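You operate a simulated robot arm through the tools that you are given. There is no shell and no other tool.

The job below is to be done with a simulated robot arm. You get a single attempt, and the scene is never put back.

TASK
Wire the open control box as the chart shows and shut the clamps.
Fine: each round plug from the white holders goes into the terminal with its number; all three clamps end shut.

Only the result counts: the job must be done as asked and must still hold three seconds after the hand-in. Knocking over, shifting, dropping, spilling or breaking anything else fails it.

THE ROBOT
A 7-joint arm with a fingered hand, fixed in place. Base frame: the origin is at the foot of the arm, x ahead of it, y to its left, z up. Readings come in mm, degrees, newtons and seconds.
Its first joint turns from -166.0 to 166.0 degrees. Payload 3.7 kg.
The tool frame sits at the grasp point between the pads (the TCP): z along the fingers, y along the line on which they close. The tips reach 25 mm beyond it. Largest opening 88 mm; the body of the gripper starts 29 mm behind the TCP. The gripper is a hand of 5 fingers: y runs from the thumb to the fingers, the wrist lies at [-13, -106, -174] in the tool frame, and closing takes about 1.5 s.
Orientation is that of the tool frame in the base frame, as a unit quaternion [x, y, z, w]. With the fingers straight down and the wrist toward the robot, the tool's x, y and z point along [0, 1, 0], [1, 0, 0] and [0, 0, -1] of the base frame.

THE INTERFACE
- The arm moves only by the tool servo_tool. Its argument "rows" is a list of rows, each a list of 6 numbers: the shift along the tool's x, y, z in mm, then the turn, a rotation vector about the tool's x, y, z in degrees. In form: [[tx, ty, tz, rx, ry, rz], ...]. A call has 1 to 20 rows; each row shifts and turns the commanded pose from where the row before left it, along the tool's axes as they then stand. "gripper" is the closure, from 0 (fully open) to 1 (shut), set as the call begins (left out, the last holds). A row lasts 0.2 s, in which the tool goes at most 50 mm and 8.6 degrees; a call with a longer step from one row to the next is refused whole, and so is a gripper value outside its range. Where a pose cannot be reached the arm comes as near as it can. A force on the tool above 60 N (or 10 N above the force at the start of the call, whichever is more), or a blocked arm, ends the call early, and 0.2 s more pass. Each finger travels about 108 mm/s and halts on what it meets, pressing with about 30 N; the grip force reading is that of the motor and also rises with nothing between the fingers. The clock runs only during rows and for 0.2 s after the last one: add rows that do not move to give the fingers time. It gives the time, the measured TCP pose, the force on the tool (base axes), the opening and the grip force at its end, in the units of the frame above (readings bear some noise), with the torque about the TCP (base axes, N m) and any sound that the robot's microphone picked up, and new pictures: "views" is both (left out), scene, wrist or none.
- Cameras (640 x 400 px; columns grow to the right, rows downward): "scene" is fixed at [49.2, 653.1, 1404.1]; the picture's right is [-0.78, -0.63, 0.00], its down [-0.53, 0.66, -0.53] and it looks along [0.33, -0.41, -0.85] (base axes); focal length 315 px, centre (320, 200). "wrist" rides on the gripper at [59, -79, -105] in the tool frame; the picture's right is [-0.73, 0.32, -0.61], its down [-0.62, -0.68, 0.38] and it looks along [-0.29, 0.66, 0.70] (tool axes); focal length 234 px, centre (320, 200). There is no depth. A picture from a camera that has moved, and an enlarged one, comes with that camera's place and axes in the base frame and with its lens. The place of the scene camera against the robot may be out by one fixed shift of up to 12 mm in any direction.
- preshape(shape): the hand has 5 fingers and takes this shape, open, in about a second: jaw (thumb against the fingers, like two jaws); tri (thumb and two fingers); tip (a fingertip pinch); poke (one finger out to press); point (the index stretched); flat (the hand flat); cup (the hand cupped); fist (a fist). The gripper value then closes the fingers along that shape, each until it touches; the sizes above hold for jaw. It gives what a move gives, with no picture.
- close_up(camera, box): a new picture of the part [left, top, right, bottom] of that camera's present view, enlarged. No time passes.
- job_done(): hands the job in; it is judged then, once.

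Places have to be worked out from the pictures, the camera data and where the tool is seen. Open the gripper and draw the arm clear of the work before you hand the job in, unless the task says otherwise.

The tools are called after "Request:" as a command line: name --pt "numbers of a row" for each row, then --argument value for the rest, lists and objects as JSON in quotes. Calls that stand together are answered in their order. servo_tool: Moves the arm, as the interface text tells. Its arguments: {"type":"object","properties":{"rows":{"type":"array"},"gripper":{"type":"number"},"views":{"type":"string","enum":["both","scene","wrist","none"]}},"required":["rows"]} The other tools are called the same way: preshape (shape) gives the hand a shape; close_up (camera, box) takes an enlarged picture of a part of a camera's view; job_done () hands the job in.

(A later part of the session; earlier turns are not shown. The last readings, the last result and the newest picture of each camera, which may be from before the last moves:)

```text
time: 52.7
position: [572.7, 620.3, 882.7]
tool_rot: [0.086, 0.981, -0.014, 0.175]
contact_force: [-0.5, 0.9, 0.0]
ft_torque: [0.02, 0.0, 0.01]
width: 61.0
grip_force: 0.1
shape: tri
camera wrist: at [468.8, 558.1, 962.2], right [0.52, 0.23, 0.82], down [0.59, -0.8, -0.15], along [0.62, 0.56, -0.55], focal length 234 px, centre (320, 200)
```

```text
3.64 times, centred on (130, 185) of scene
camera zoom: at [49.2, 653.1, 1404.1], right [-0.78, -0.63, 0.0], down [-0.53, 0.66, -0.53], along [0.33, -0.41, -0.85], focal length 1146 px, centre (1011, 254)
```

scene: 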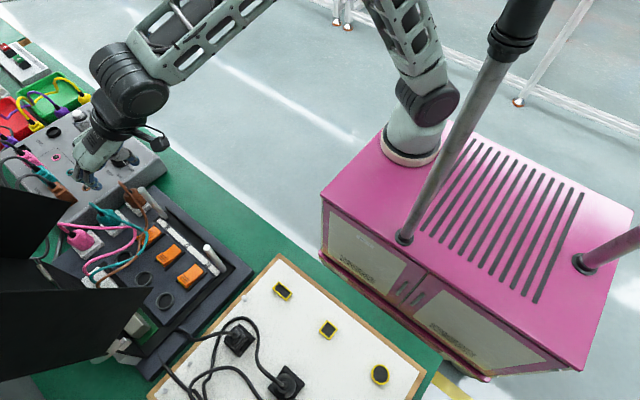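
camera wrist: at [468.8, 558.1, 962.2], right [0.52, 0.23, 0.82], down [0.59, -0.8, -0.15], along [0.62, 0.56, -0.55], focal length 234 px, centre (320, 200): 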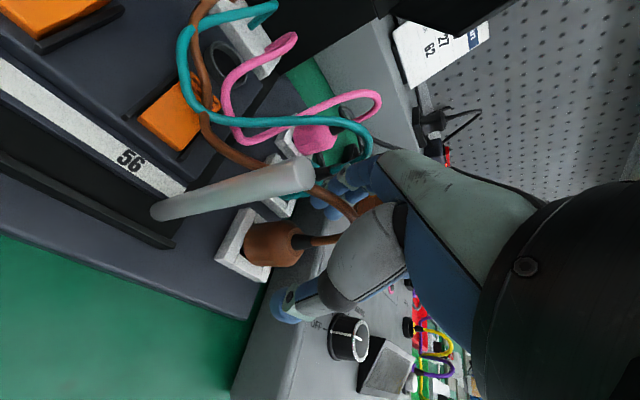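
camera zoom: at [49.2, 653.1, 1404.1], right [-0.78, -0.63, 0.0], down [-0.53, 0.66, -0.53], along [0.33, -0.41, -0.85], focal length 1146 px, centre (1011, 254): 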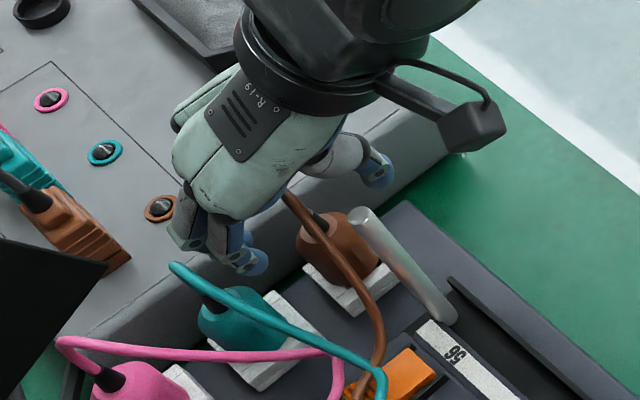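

Alignment looks right and nothing is touching. I lower the remaining ~32 mm.

Request:
servo_tool --pt "3.6 -0.5 10.2 0 0 0" --pt "3.6 -0.5 10.2 0 0 0" --pt "3.6 -0.5 10.2 0 0 0" --pt "0 0 0 0 0 0" --views "wrist"

Request:
close_up --camera "wrist" --box '[200, 130, 380, 310]'

Request:
close_up --camera "scene" --box '[80, 150, 180, 240]'

```text
time: 53.7
position: [572.5, 618.5, 850.0]
tool_rot: [0.086, 0.981, -0.014, 0.173]
contact_force: [0.0, -0.7, 0.1]
ft_torque: [-0.03, 0.01, -0.02]
width: 61.2
grip_force: 0.2
shape: tri
camera wrist: at [469.0, 556.4, 929.6], right [0.52, 0.23, 0.82], down [0.59, -0.8, -0.15], along [0.62, 0.56, -0.55], focal length 234 px, centre (320, 200)
```

wrist: 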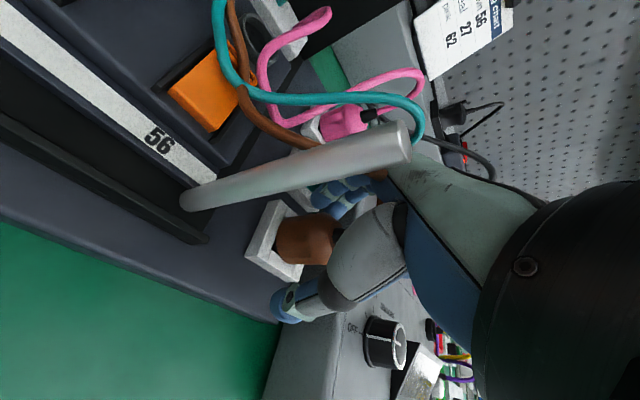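

```text
2.22 times, centred on (290, 220) of wrist
camera zoom: at [469.0, 556.4, 929.6], right [0.52, 0.23, 0.82], down [0.59, -0.8, -0.15], along [0.62, 0.56, -0.55], focal length 520 px, centre (387, 156)
```

zoom: 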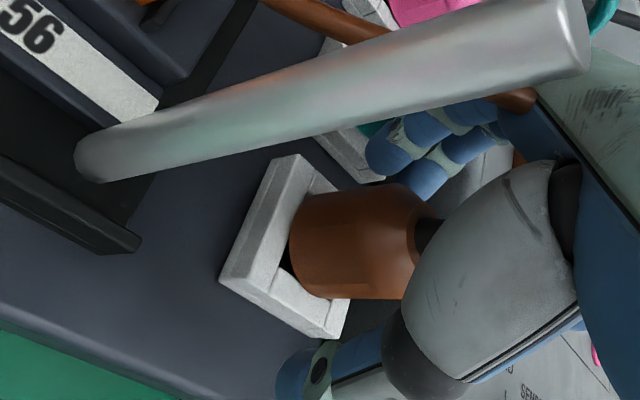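

```text
4.44 times, centred on (130, 195) of scene
camera zoom: at [49.2, 653.1, 1404.1], right [-0.78, -0.63, 0.0], down [-0.53, 0.66, -0.53], along [0.33, -0.41, -0.85], focal length 1401 px, centre (1164, 222)
```

zoom: 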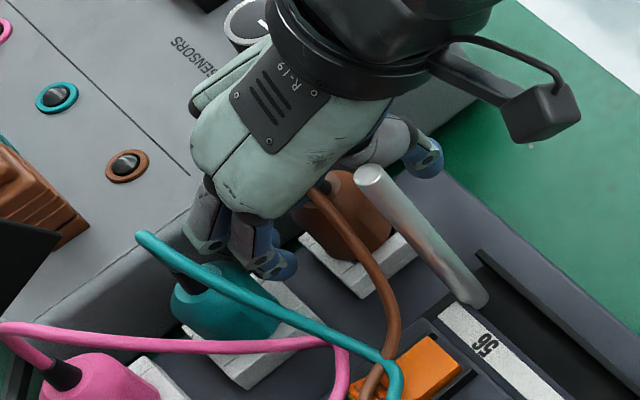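

Everything is clear and force-free. I close on the brown plug in this leaning pose.

Request:
servo_tool --pt "0 0 0 0 0 0" --pt "0 0 0 0 0 0" --pt "0 0 0 0 0 0" --pt "0 0 0 0 0 0" --pt "0 0 0 0 0 0" --pt "0 0 0 0 0 0" --gripper 0.8 --views "wrist"

Request:
close_up --camera "wrist" --box '[200, 130, 380, 310]'

Request:
close_up --camera "scene" --box '[80, 150, 180, 240]'

```text
time: 55.1
position: [573.1, 618.1, 850.2]
tool_rot: [0.086, 0.981, -0.015, 0.173]
contact_force: [-0.1, 1.1, -0.4]
ft_torque: [0.04, -0.02, 0.01]
width: 23.2
grip_force: 30.5
shape: tri
camera wrist: at [469.1, 556.4, 929.7], right [0.52, 0.23, 0.82], down [0.59, -0.8, -0.15], along [0.62, 0.56, -0.55], focal length 234 px, centre (320, 200)
```

wrist: 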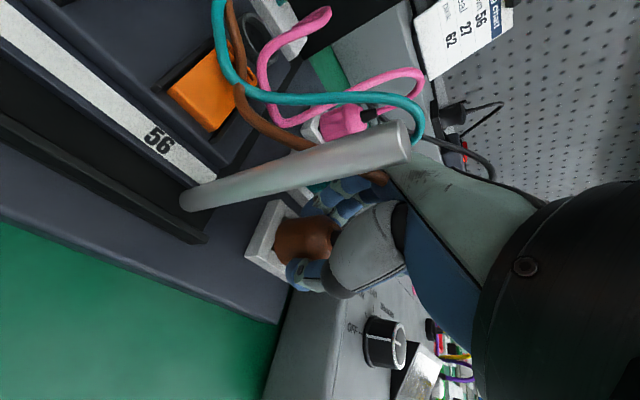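

```text
2.22 times, centred on (290, 220) of wrist
camera zoom: at [469.1, 556.4, 929.7], right [0.52, 0.23, 0.82], down [0.59, -0.8, -0.15], along [0.62, 0.56, -0.55], focal length 520 px, centre (387, 156)
```

zoom: 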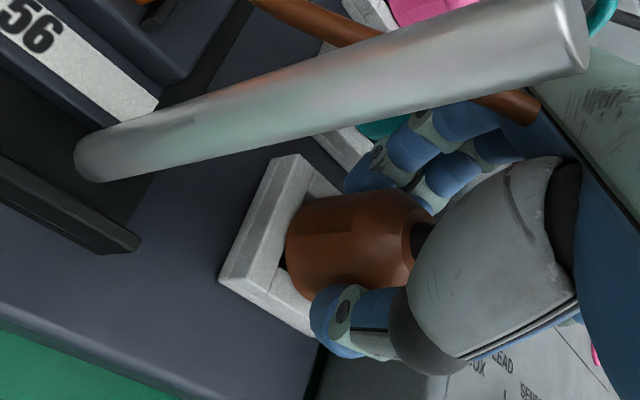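

```text
4.44 times, centred on (130, 195) of scene
camera zoom: at [49.2, 653.1, 1404.1], right [-0.78, -0.63, 0.0], down [-0.53, 0.66, -0.53], along [0.33, -0.41, -0.85], focal length 1401 px, centre (1164, 222)
```

zoom: 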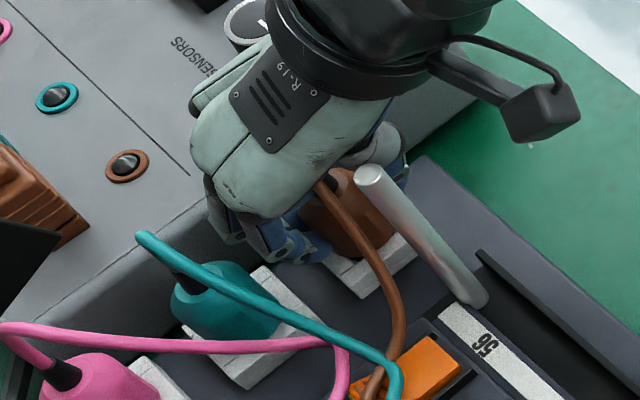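

Gripped again at 30 N. I lift straight up 75 mm in base z and check the plug.

Request:
servo_tool --pt "-1.7 0 -4.7 0 0 0" --pt "-4 0 -11 0 0 0" --pt "-6.6 0 -18.2 0 0 0" --pt "-6.6 0 -18.2 0 0 0" --pt "-6.6 0 -18.2 0 0 0" --pt "0 0 0 0 0 0" --views "both"

Request:
close_up --camera "wrist" --box '[180, 120, 400, 340]'

Request:
close_up --camera "scene" --box '[60, 120, 200, 240]'

```text
time: 56.5
position: [573.0, 618.3, 925.4]
tool_rot: [0.087, 0.981, -0.013, 0.173]
contact_force: [-0.1, -0.5, -0.6]
ft_torque: [0.0, -0.01, -0.01]
width: 22.9
grip_force: 29.8
shape: tri
camera wrist: at [468.9, 556.0, 1004.9], right [0.52, 0.23, 0.82], down [0.59, -0.8, -0.15], along [0.62, 0.56, -0.55], focal length 234 px, centre (320, 200)
```

scene: 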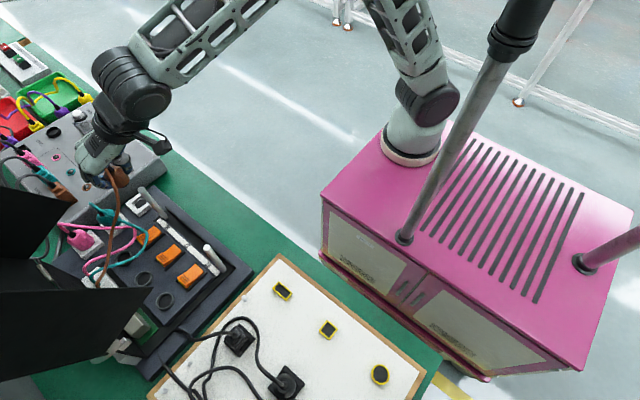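
wrist: 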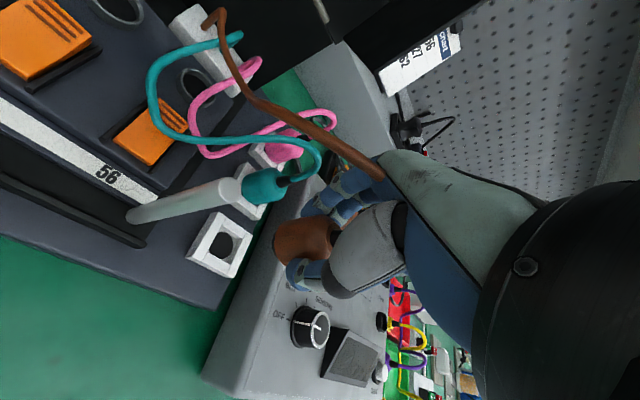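

```text
1.82 times, centred on (290, 230) of wrist
camera zoom: at [468.9, 556.0, 1004.9], right [0.52, 0.23, 0.82], down [0.59, -0.8, -0.15], along [0.62, 0.56, -0.55], focal length 426 px, centre (374, 146)
```

zoom: 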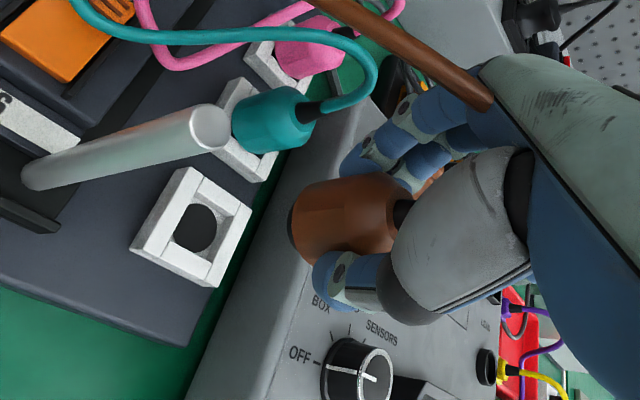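

```text
3.33 times, centred on (130, 180) of scene
camera zoom: at [49.2, 653.1, 1404.1], right [-0.78, -0.63, 0.0], down [-0.53, 0.66, -0.53], along [0.33, -0.41, -0.85], focal length 1050 px, centre (953, 267)
```

zoom: 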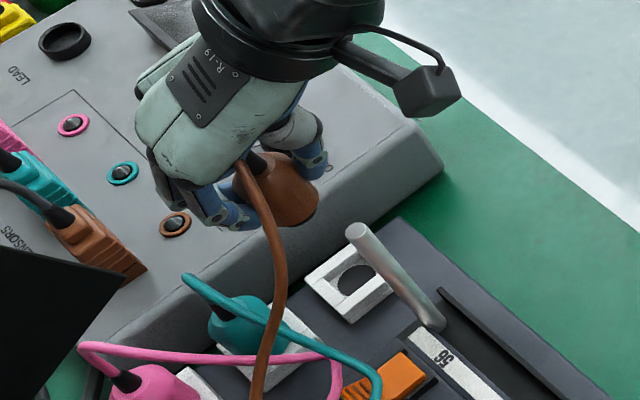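

The brown plug hangs vertically in the leaning hand. I raise to z 950 and carry it around to x≈480, y≈650, in front of the lid opening.

Request:
servo_tool --pt "-8.5 0 -23.5 0 0 0" --pt "30.4 5 -11 0 0 0" --pt "30.4 5 -11 0 0 0" --pt "30.4 5 -11 0 0 0" --pt "0 0 0 0 0 0" --views "both"

Request:
close_up --camera "wrist" --box '[180, 100, 400, 320]'

Request:
close_up --camera "scene" --box '[50, 170, 210, 310]'

```text
time: 57.7
position: [479.3, 649.6, 949.1]
tool_rot: [0.086, 0.981, -0.014, 0.173]
contact_force: [0.2, -0.2, -0.8]
ft_torque: [0.01, -0.02, -0.01]
width: 22.8
grip_force: 29.9
shape: tri
camera wrist: at [375.1, 588.4, 1029.6], right [0.52, 0.23, 0.82], down [0.59, -0.8, -0.15], along [0.62, 0.56, -0.55], focal length 234 px, centre (320, 200)
```

scene: 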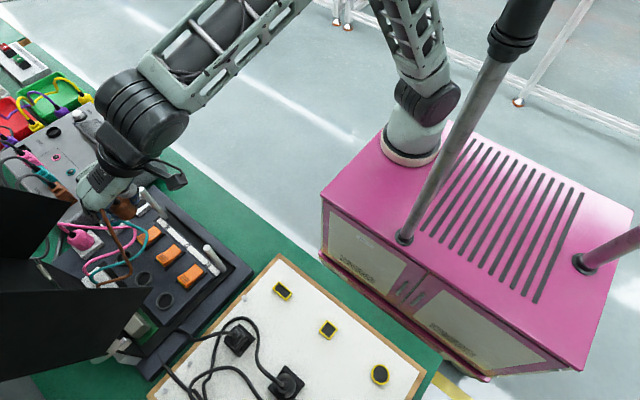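
wrist: 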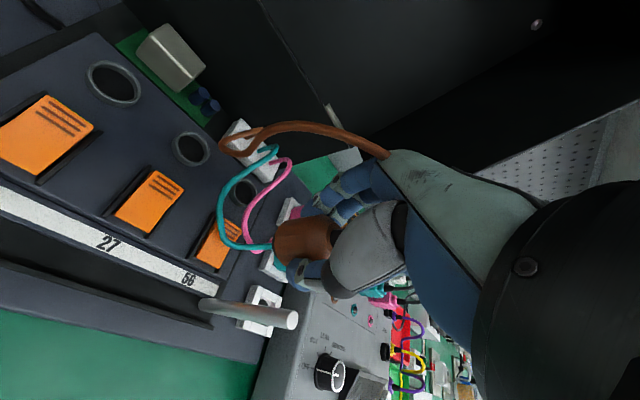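

```text
1.82 times, centred on (290, 210) of wrist
camera zoom: at [375.1, 588.4, 1029.6], right [0.52, 0.23, 0.82], down [0.59, -0.8, -0.15], along [0.62, 0.56, -0.55], focal length 426 px, centre (374, 182)
```

zoom: 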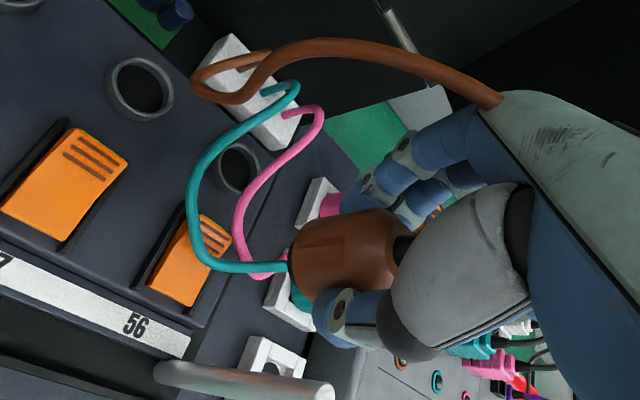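

```text
2.86 times, centred on (130, 240) of scene
camera zoom: at [49.2, 653.1, 1404.1], right [-0.78, -0.63, 0.0], down [-0.53, 0.66, -0.53], along [0.33, -0.41, -0.85], focal length 900 px, centre (863, 86)
```

zoom: 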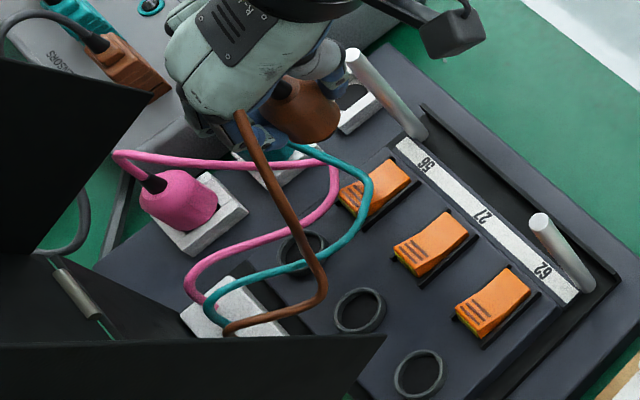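

The approach lane is clear. I move in over terminal 56, aiming the TCP at about [475, 710, 915], and watch the force.

Request:
servo_tool --pt "7.8 19.3 5.2 0 0 0" --pt "7.8 19.3 5.2 0 0 0" --pt "5 10.1 8.3 0 0 0" --pt "5 10.1 8.3 0 0 0" --pt "0 0 0 0 0 0" --views "both"

Request:
close_up --camera "wrist" --box '[180, 100, 400, 320]'

Request:
close_up --camera "scene" --box '[60, 210, 180, 310]'

```text
time: 58.9
position: [475.2, 709.2, 914.8]
tool_rot: [0.087, 0.981, -0.014, 0.173]
contact_force: [-1.0, -0.4, 0.1]
ft_torque: [0.01, 0.02, -0.01]
width: 23.0
grip_force: 29.7
shape: tri
camera wrist: at [371.4, 648.4, 994.9], right [0.52, 0.23, 0.82], down [0.59, -0.8, -0.15], along [0.62, 0.56, -0.55], focal length 234 px, centre (320, 200)
```

scene: 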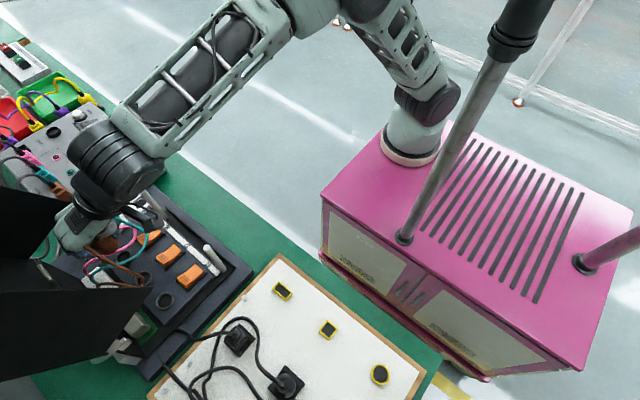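
wrist: 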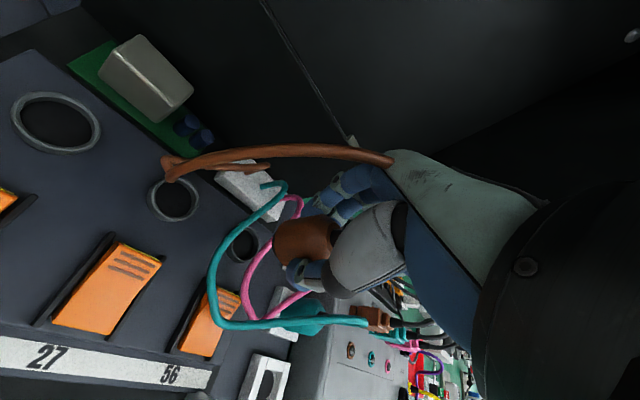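

```text
1.82 times, centred on (290, 210) of wrist
camera zoom: at [371.4, 648.4, 994.9], right [0.52, 0.23, 0.82], down [0.59, -0.8, -0.15], along [0.62, 0.56, -0.55], focal length 426 px, centre (374, 182)
```

zoom: 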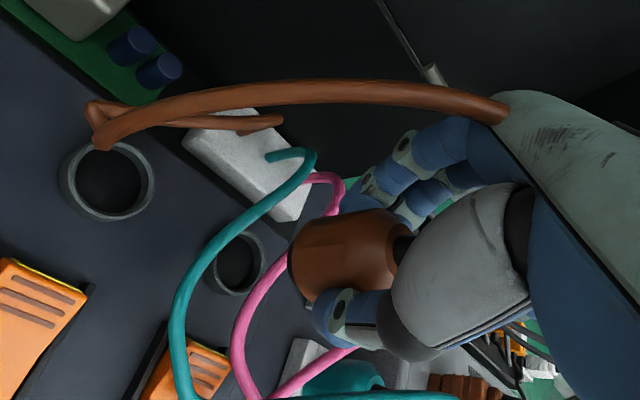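

```text
4.00 times, centred on (120, 260) of scene
camera zoom: at [49.2, 653.1, 1404.1], right [-0.78, -0.63, 0.0], down [-0.53, 0.66, -0.53], along [0.33, -0.41, -0.85], focal length 1260 px, centre (1120, -40)
```

zoom: 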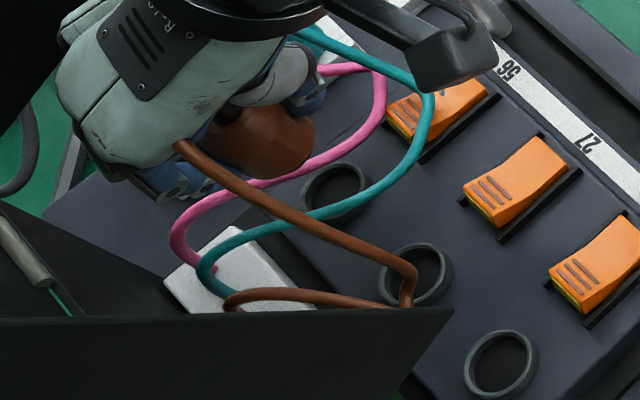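

No contact, and the plug hovers over terminal 56 (measured near [480, 714]). I take high zooms to compare the plug's bottom outline with the ring before lowering.

Request:
close_up --camera "scene" --box '[88, 230, 136, 260]'

Request:
close_up --camera "wrist" --box '[220, 200, 340, 300]'

```text
13.33 times, centred on (112, 245) of scene
camera zoom: at [49.2, 653.1, 1404.1], right [-0.78, -0.63, 0.0], down [-0.53, 0.66, -0.53], along [0.33, -0.41, -0.85], focal length 4202 px, centre (3093, -400)
```

zoom: 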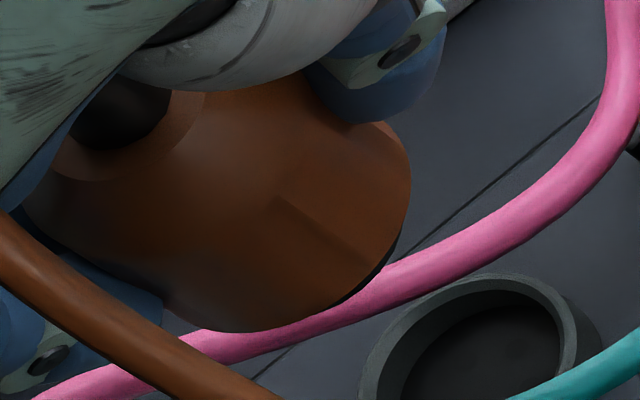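

```text
4.00 times, centred on (280, 250) of wrist
camera zoom: at [371.4, 648.4, 994.9], right [0.52, 0.23, 0.82], down [0.59, -0.8, -0.15], along [0.62, 0.56, -0.55], focal length 937 px, centre (480, 0)
```

zoom: 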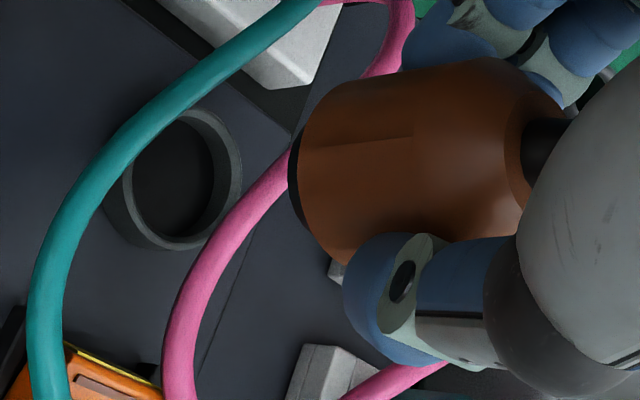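

The plug looks about 29 mm in diameter, and the wrist view puts it within ~2–3 mm of the ring centre. I zoom in on the ring and the plug again in the scene view to refine the offset.

Request:
close_up --camera "scene" --box '[96, 236, 144, 266]'

Request:
close_up --camera "wrist" --box '[225, 205, 305, 275]'

```text
13.33 times, centred on (120, 251) of scene
camera zoom: at [49.2, 653.1, 1404.1], right [-0.78, -0.63, 0.0], down [-0.53, 0.66, -0.53], along [0.33, -0.41, -0.85], focal length 4202 px, centre (2987, -480)
```

zoom: 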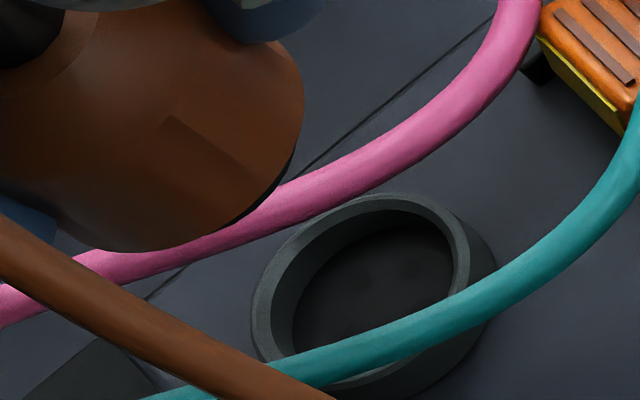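

```text
5.71 times, centred on (265, 240) of wrist
camera zoom: at [371.4, 648.4, 994.9], right [0.52, 0.23, 0.82], down [0.59, -0.8, -0.15], along [0.62, 0.56, -0.55], focal length 1338 px, centre (634, -29)
```

zoom: 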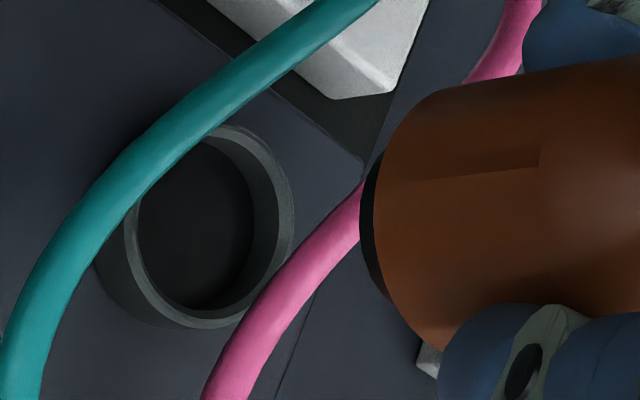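

Combining the views, the plug needs about +1 mm in x and +3 mm in y. I apply that and lower to just above the ring, where plug bottom and ring are at nearly the same height and can be compared directly.

Request:
servo_tool --pt "3.3 1 9.5 0 0 0" --pt "3.3 1 9.5 0 0 0" --pt "3.3 1 9.5 0 0 0" --pt "0 0 0 0 0 0" --views "wrist"

Request:
close_up --camera "scene" --box '[96, 236, 144, 266]'

Request:
close_up --camera "wrist" --box '[225, 205, 305, 275]'

```text
time: 59.9
position: [475.3, 712.4, 885.7]
tool_rot: [0.086, 0.981, -0.014, 0.173]
contact_force: [-0.2, -0.8, 0.3]
ft_torque: [-0.01, -0.03, -0.03]
width: 22.8
grip_force: 29.6
shape: tri
camera wrist: at [372.8, 651.5, 964.8], right [0.52, 0.23, 0.82], down [0.59, -0.8, -0.15], along [0.62, 0.56, -0.55], focal length 234 px, centre (320, 200)
```

wrist: 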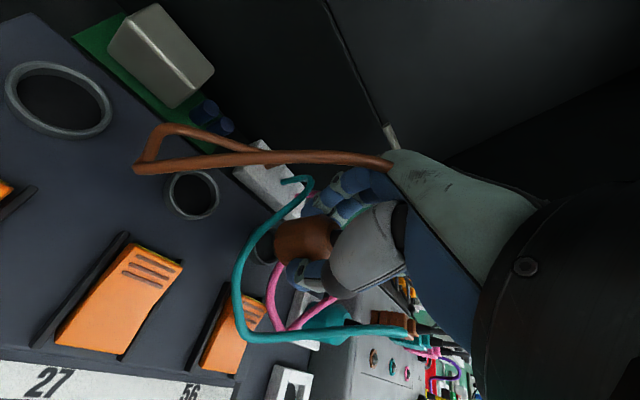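

```text
13.33 times, centred on (120, 251) of scene
camera zoom: at [49.2, 653.1, 1404.1], right [-0.78, -0.63, 0.0], down [-0.53, 0.66, -0.53], along [0.33, -0.41, -0.85], focal length 4202 px, centre (2987, -480)
```

zoom: 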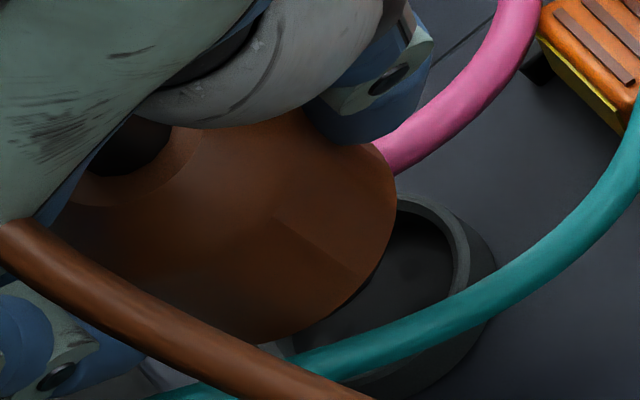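

```text
5.71 times, centred on (265, 240) of wrist
camera zoom: at [372.8, 651.5, 964.8], right [0.52, 0.23, 0.82], down [0.59, -0.8, -0.15], along [0.62, 0.56, -0.55], focal length 1338 px, centre (634, -29)
```

zoom: 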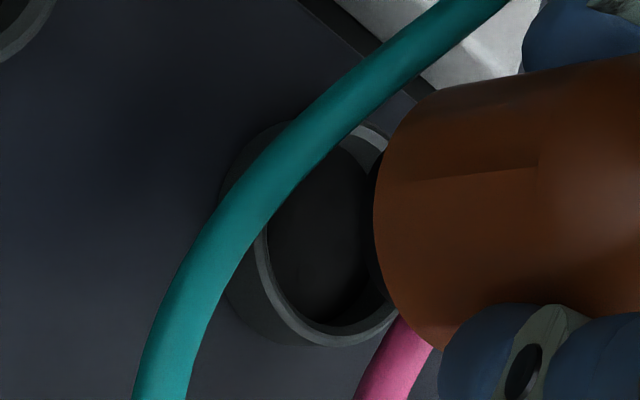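

Both views agree to within about 2 mm now. I lower in small steps and watch for contact force.

Request:
servo_tool --pt "1.03 0 2.82 0 0 0" --pt "1.03 0 2.82 0 0 0" --pt "1.03 0 2.82 0 0 0" --pt "0 0 0 0 0 0" --views "none"

Request:
close_up --camera "scene" --box '[96, 236, 144, 266]'

Request:
close_up --camera "wrist" --box '[225, 205, 305, 275]'

```text
time: 60.9
position: [476.7, 713.3, 876.1]
tool_rot: [0.086, 0.981, -0.014, 0.173]
contact_force: [0.5, -0.4, 0.3]
ft_torque: [0.03, 0.04, -0.02]
width: 22.9
grip_force: 29.8
shape: tri
```

```text
13.33 times, centred on (120, 251) of scene
camera zoom: at [49.2, 653.1, 1404.1], right [-0.78, -0.63, 0.0], down [-0.53, 0.66, -0.53], along [0.33, -0.41, -0.85], focal length 4202 px, centre (2987, -480)
```

zoom: 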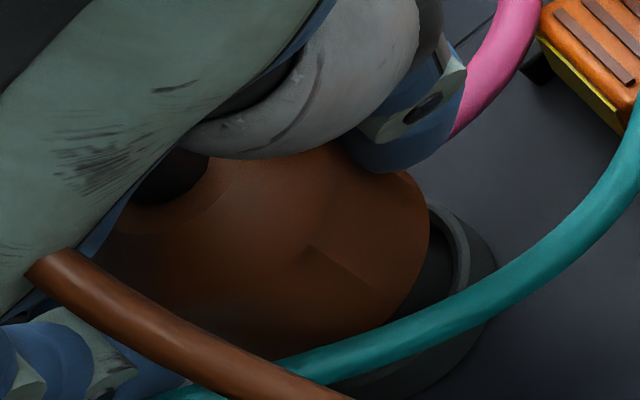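

```text
5.71 times, centred on (265, 240) of wrist
camera zoom: at [372.7, 651.7, 955.8], right [0.52, 0.23, 0.82], down [0.59, -0.8, -0.15], along [0.62, 0.56, -0.55], focal length 1338 px, centre (634, -29)
```

zoom: 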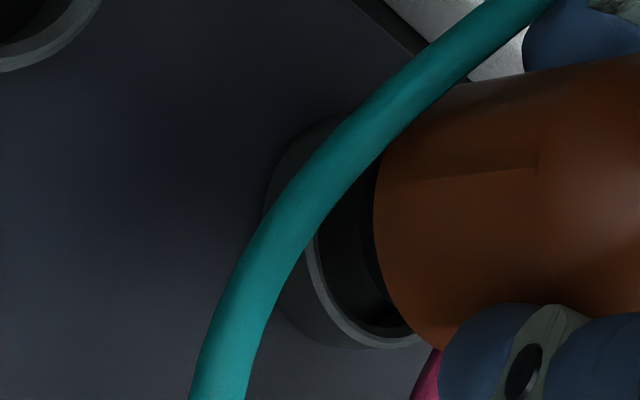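

No contact yet, and the pin is just above the ring mouth. I lower further in 1.5 mm steps.

Request:
servo_tool --pt "0.51 0 1.41 0 0 0" --pt "0.51 0 1.41 0 0 0" --pt "0.51 0 1.41 0 0 0" --pt "0 0 0 0 0 0" --views "none"

Request:
close_up --camera "wrist" --box '[225, 205, 305, 275]'

```text
time: 61.9
position: [475.2, 712.7, 872.3]
tool_rot: [0.087, 0.981, -0.015, 0.174]
contact_force: [-1.4, 0.4, -0.8]
ft_torque: [0.0, -0.01, 0.02]
width: 22.8
grip_force: 29.5
shape: tri
```

```text
5.71 times, centred on (265, 240) of wrist
camera zoom: at [372.8, 651.5, 951.5], right [0.52, 0.23, 0.82], down [0.59, -0.8, -0.15], along [0.62, 0.56, -0.55], focal length 1338 px, centre (634, -29)
```

zoom: 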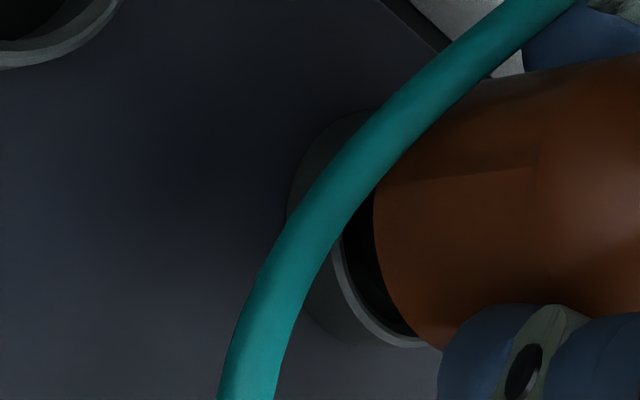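

Still free, and the ring arc looks concentric with the plug. I keep lowering in the same steps.

Request:
servo_tool --pt "0.51 0 1.41 0 0 0" --pt "0.51 0 1.41 0 0 0" --pt "0.51 0 1.41 0 0 0" --pt "0 0 0 0 0 0" --views "none"

Request:
close_up --camera "wrist" --box '[225, 205, 305, 275]'

Request:
close_up --camera "scene" --box '[90, 236, 138, 266]'

```text
time: 62.9
position: [475.1, 713.7, 867.0]
tool_rot: [0.085, 0.981, -0.014, 0.173]
contact_force: [-0.1, 0.2, -0.7]
ft_torque: [0.03, 0.04, 0.01]
width: 23.0
grip_force: 30.0
shape: tri
```

```text
5.71 times, centred on (265, 240) of wrist
camera zoom: at [372.7, 651.5, 947.1], right [0.52, 0.23, 0.82], down [0.59, -0.8, -0.15], along [0.62, 0.56, -0.55], focal length 1338 px, centre (634, -29)
```

zoom: 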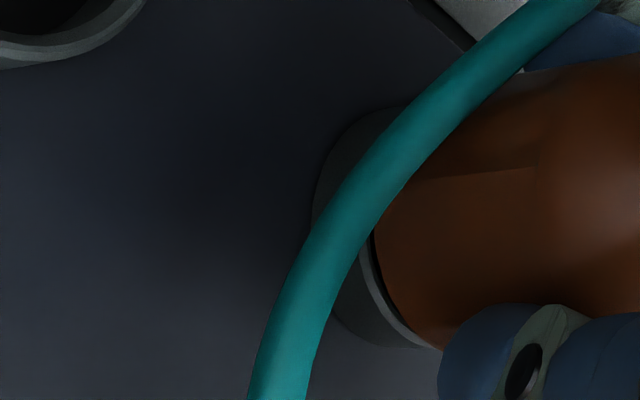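

```text
13.33 times, centred on (114, 251) of scene
camera zoom: at [49.2, 653.1, 1404.1], right [-0.78, -0.63, 0.0], down [-0.53, 0.66, -0.53], along [0.33, -0.41, -0.85], focal length 4202 px, centre (3067, -480)
```

zoom: 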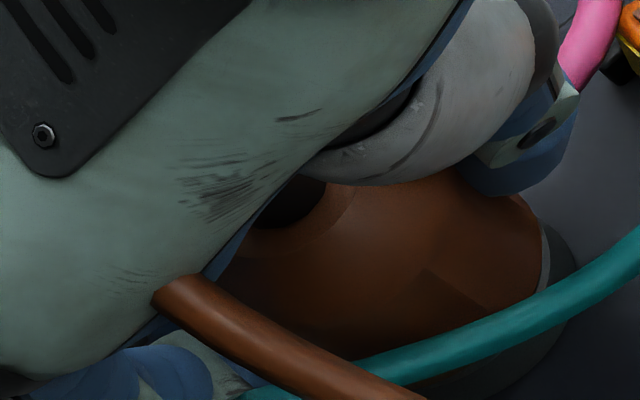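

The pin has entered the ring and the body is about 2 mm above the rim. I keep lowering until it seats and the force rises.

Request:
servo_tool --pt "0.34 0 0.94 0 0 0" --pt "0.34 0 0.94 0 0 0" --pt "0.34 0 0.94 0 0 0" --pt "0 0 0 0 0 0" --views "none"

Request:
close_up --camera "wrist" --box '[225, 205, 305, 275]'

```text
time: 63.9
position: [475.6, 712.6, 866.0]
tool_rot: [0.087, 0.981, -0.013, 0.173]
contact_force: [0.8, -0.7, 7.6]
ft_torque: [0.0, -0.01, -0.02]
width: 23.1
grip_force: 30.0
shape: tri
```

```text
5.71 times, centred on (265, 240) of wrist
camera zoom: at [372.9, 650.9, 945.1], right [0.52, 0.23, 0.82], down [0.59, -0.8, -0.15], along [0.62, 0.56, -0.55], focal length 1338 px, centre (634, -29)
```

zoom: 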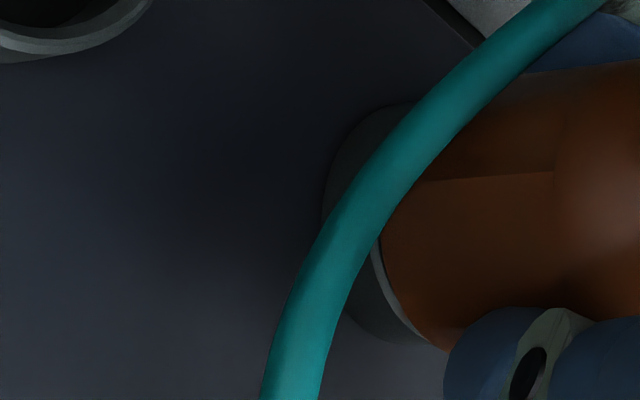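

A 7.6 N upward force shows the body touching the rim. I press a little further to be sure it is fully seated.

Request:
servo_tool --pt "0.34 0 0.94 0 0 0" --pt "0.34 0 0.94 0 0 0" --pt "0 0 0 0 0 0" --views "none"

Request:
close_up --camera "wrist" --box '[225, 205, 305, 275]'

```text
time: 64.7
position: [475.2, 712.1, 864.6]
tool_rot: [0.087, 0.981, -0.014, 0.174]
contact_force: [-1.3, -0.8, 20.6]
ft_torque: [0.03, -0.08, -0.08]
width: 24.1
grip_force: 30.1
shape: tri
```

```text
5.71 times, centred on (265, 240) of wrist
camera zoom: at [372.7, 651.0, 944.0], right [0.52, 0.23, 0.82], down [0.59, -0.79, -0.15], along [0.62, 0.56, -0.55], focal length 1338 px, centre (634, -29)
```

zoom: 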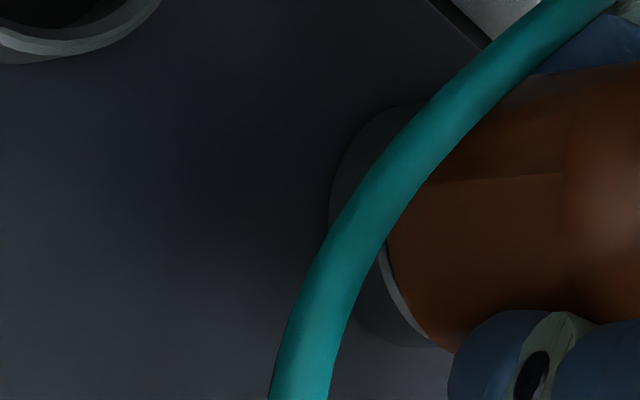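

20.6 N with no further travel: the brown plug is seated in terminal 56. I open the fingers modestly and rise straight up.

Request:
servo_tool --pt "0 0 0 0 0 0" --pt "0 0 0 0 0 0" --pt "0 0 0 0 0 0" --pt "0 0 0 0 0 0" --gripper 0.42 --views "wrist"

Request:
close_up --camera "wrist" --box '[200, 150, 380, 310]'

Request:
close_up --camera "scene" --box '[80, 220, 150, 270]'

```text
time: 65.7
position: [475.8, 713.0, 861.9]
tool_rot: [0.085, 0.981, -0.015, 0.173]
contact_force: [0.3, 0.3, -0.7]
ft_torque: [-0.01, -0.03, -0.03]
width: 50.5
grip_force: 0.2
shape: tri
camera wrist: at [373.0, 651.3, 942.1], right [0.52, 0.23, 0.82], down [0.59, -0.8, -0.15], along [0.62, 0.56, -0.55], focal length 234 px, centre (320, 200)
```

wrist: 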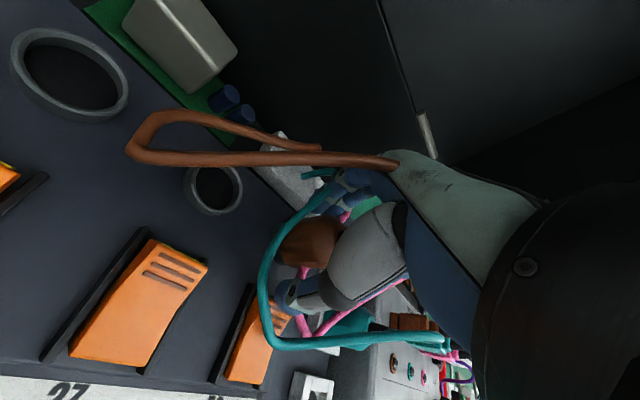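

```text
2.50 times, centred on (290, 230) of wrist
camera zoom: at [373.0, 651.3, 942.1], right [0.52, 0.23, 0.82], down [0.59, -0.8, -0.15], along [0.62, 0.56, -0.55], focal length 585 px, centre (395, 125)
```

zoom: 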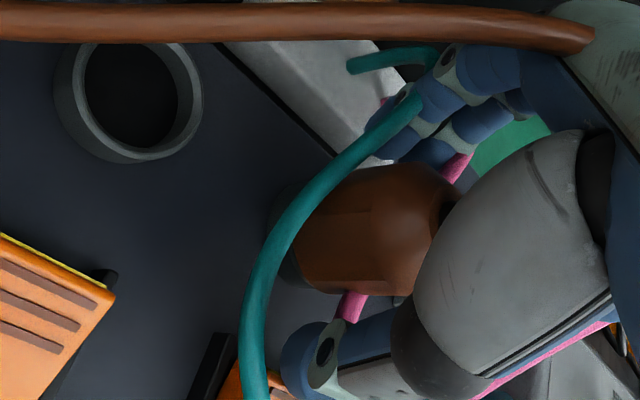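

```text
8.00 times, centred on (115, 245) of scene
camera zoom: at [49.2, 653.1, 1404.1], right [-0.78, -0.63, 0.0], down [-0.53, 0.66, -0.53], along [0.33, -0.41, -0.85], focal length 2521 px, centre (1960, -160)
```

zoom: 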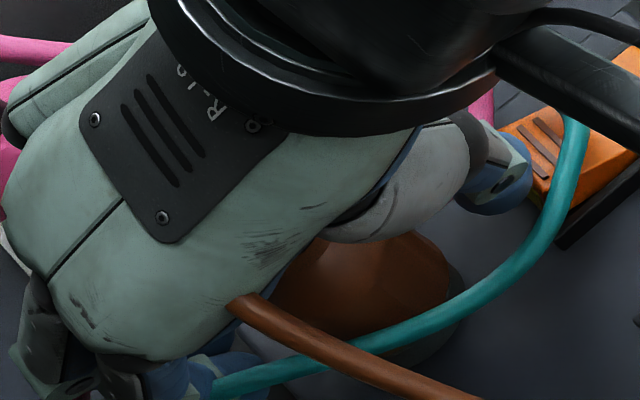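

The plug sits on its ring, released. I raise the hand straight up, slowly at first, watching that nothing drags.

Request:
servo_tool --pt "-1.7 0 -4.7 0 0 0" --pt "-3.4 0 -9.4 0 0 0" --pt "-5.1 0 -14.1 0 0 0" --pt "-6.8 0 -18.8 0 0 0" --pt "-6.8 0 -18.8 0 0 0" --pt "0 0 0 0 0 0" --views "both"

Request:
close_up --camera "wrist" --box '[180, 150, 360, 310]'

Request:
close_up --camera "scene" --box '[80, 210, 160, 270]'

```text
time: 67.1
position: [476.9, 711.6, 932.2]
tool_rot: [0.086, 0.981, -0.014, 0.173]
contact_force: [-0.8, 0.7, -0.7]
ft_torque: [0.0, 0.0, 0.0]
width: 50.4
grip_force: 0.2
shape: tri
camera wrist: at [373.0, 650.8, 1012.4], right [0.52, 0.23, 0.82], down [0.59, -0.8, -0.15], along [0.62, 0.56, -0.55], focal length 234 px, centre (320, 200)
```

scene: 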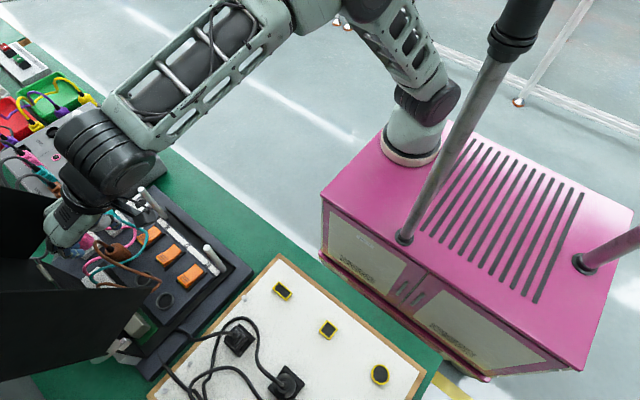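
wrist: 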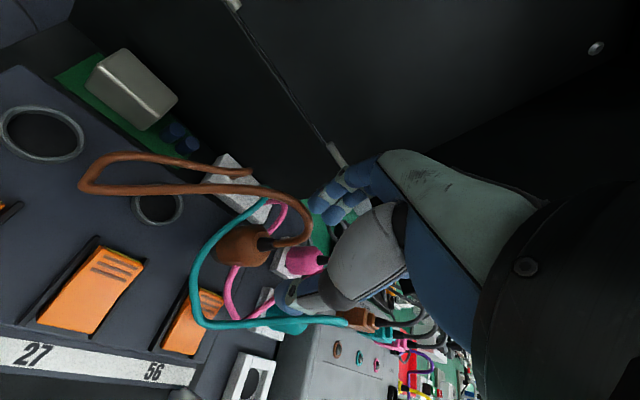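

```text
2.50 times, centred on (270, 230) of wrist
camera zoom: at [373.0, 650.8, 1012.4], right [0.52, 0.23, 0.82], down [0.59, -0.8, -0.15], along [0.62, 0.56, -0.55], focal length 585 px, centre (445, 125)
```

zoom: 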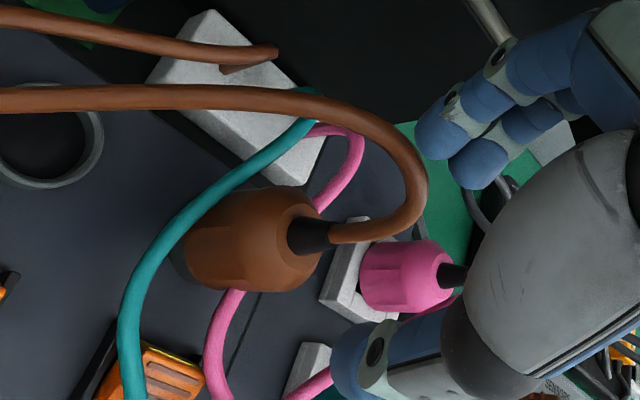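

```text
6.67 times, centred on (120, 240) of scene
camera zoom: at [49.2, 653.1, 1404.1], right [-0.78, -0.63, 0.0], down [-0.53, 0.66, -0.53], along [0.33, -0.41, -0.85], focal length 2101 px, centre (1653, -67)
```

zoom: 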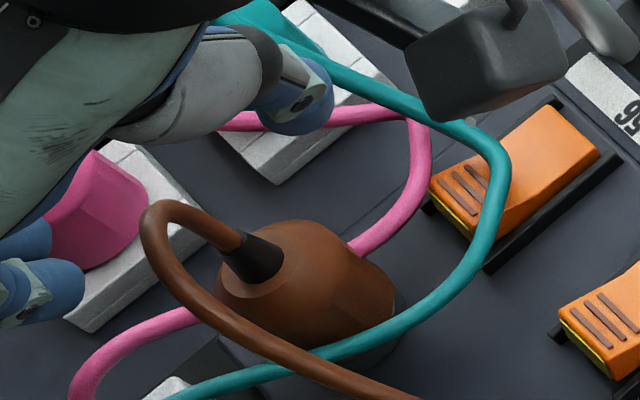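

Brown is in 56 and the hand came away cleanly. I leave the lid opening and go toward the teal plug with the same leaning pose, staying in front of the lid rim.

Request:
servo_tool --pt "-9.6 -30 -6.2 0 0 0" --pt "-9.6 -30 -6.2 0 0 0" --pt "-29.3 5.4 8.9 0 0 0" --pt "-29.3 5.4 8.9 0 0 0" --pt "-29.3 5.4 8.9 0 0 0" --pt "0 0 0 0 0 0" --gripper 0.3 --views "both"

Request:
close_up --camera "wrist" --box '[160, 100, 380, 300]'

Request:
close_up --camera "scene" --box '[50, 170, 200, 290]'

```text
time: 68.1
position: [516.3, 655.7, 953.4]
tool_rot: [0.074, 0.983, -0.012, 0.168]
contact_force: [-27.1, -9.9, -0.1]
ft_torque: [0.13, -0.23, 1.16]
width: 57.8
grip_force: 0.0
shape: tri
stopped in row 5: the force on the tool passed its limit at 79 N (the readings are from after the stop); the commanded pose is now the measured one
camera wrist: at [415.5, 591.4, 1034.1], right [0.53, 0.25, 0.81], down [0.61, -0.78, -0.15], along [0.6, 0.57, -0.56], focal length 234 px, centre (320, 200)
```

scene: 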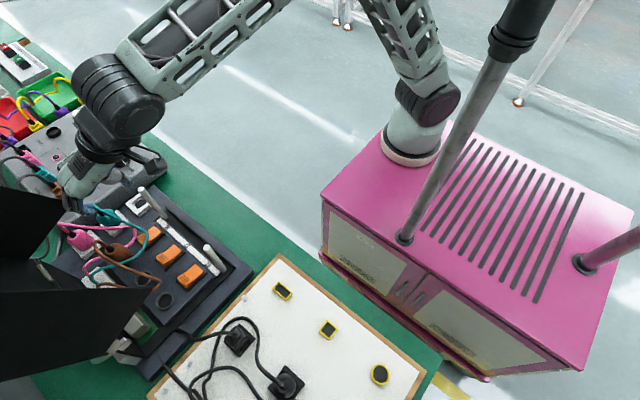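
wrist: 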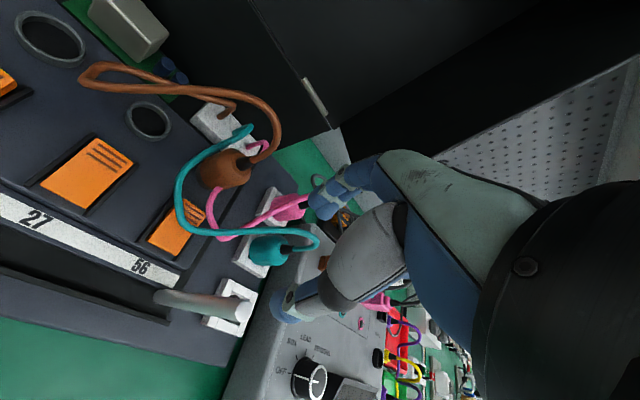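

```text
2.00 times, centred on (270, 200) of wrist
camera zoom: at [415.5, 591.4, 1034.1], right [0.53, 0.25, 0.81], down [0.61, -0.78, -0.15], along [0.6, 0.57, -0.56], focal length 468 px, centre (420, 200)
```

zoom: 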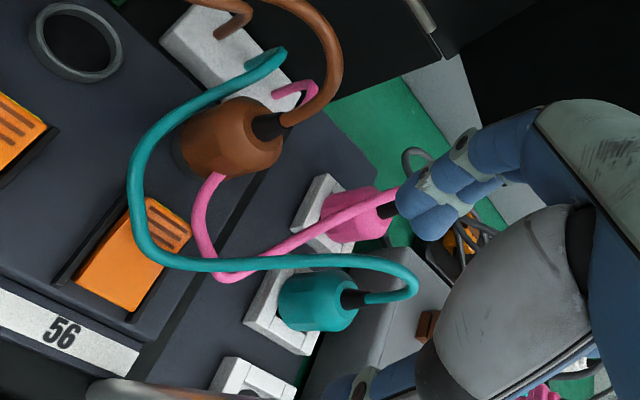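

```text
3.33 times, centred on (125, 230) of scene
camera zoom: at [49.2, 653.1, 1404.1], right [-0.78, -0.63, 0.0], down [-0.53, 0.66, -0.53], along [0.33, -0.41, -0.85], focal length 1050 px, centre (970, 100)
```

zoom: 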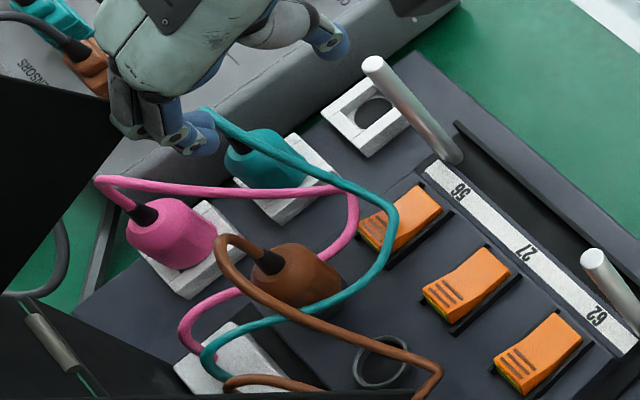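

The open finger's outer joint touched the wall's lower corner while crossing. I back away, restore the exact orientation, and cross farther in front at y≈630.

Request:
servo_tool --pt "2.1 -25.6 -0.7 0 0 0" --pt "0 0 0 0.42 -0.6 1.34" --pt "-30 5.5 8.3 0 0 0" --pt "-30 5.5 8.3 0 0 0" --pt "0 0 0 0 0 0" --views "both"

Request:
close_up --camera "scene" --box '[0, 160, 240, 360]'

Request:
close_up --camera "wrist" --box '[160, 100, 380, 300]'

```text
time: 69.3
position: [579.0, 629.1, 959.4]
tool_rot: [0.089, 0.981, -0.016, 0.174]
contact_force: [-0.5, 0.5, -0.4]
ft_torque: [0.0, -0.01, -0.03]
width: 61.6
grip_force: 0.1
shape: tri
camera wrist: at [476.0, 569.2, 1037.7], right [0.52, 0.23, 0.82], down [0.58, -0.8, -0.15], along [0.62, 0.56, -0.55], focal length 234 px, centre (320, 200)
```

scene: 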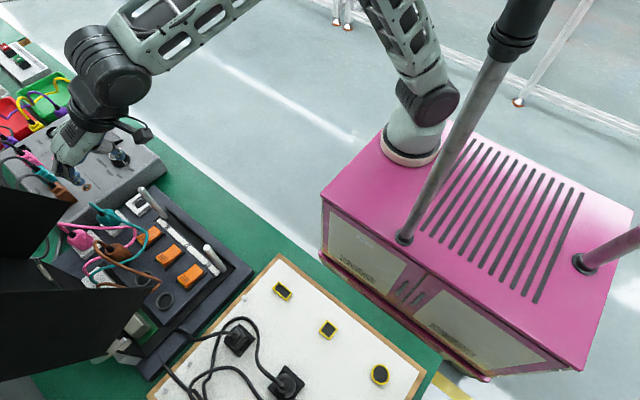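
wrist: 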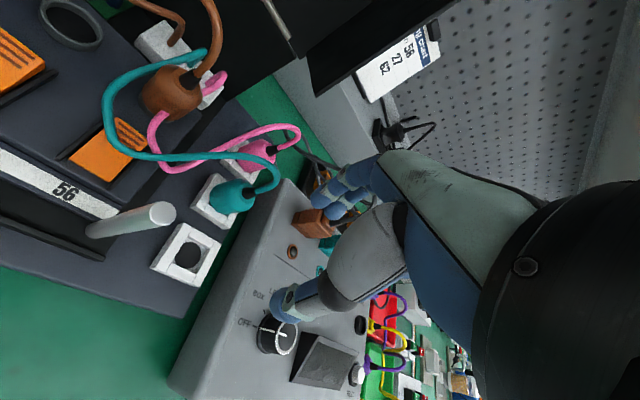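

```text
2.00 times, centred on (120, 260) of scene
camera zoom: at [49.2, 653.1, 1404.1], right [-0.78, -0.63, 0.0], down [-0.53, 0.66, -0.53], along [0.33, -0.41, -0.85], focal length 630 px, centre (720, 80)
```

zoom: 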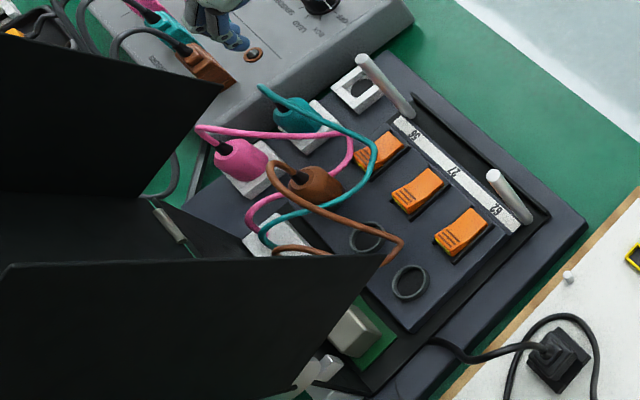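

```text
2.00 times, centred on (270, 200) of wrist
camera zoom: at [476.0, 569.2, 1037.7], right [0.52, 0.23, 0.82], down [0.58, -0.8, -0.15], along [0.62, 0.56, -0.55], focal length 468 px, centre (420, 200)
```

zoom: 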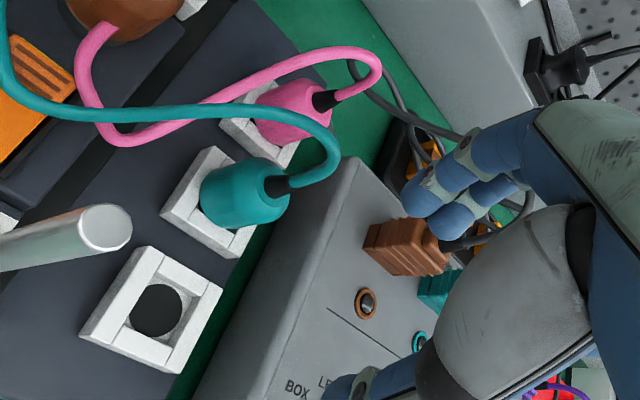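

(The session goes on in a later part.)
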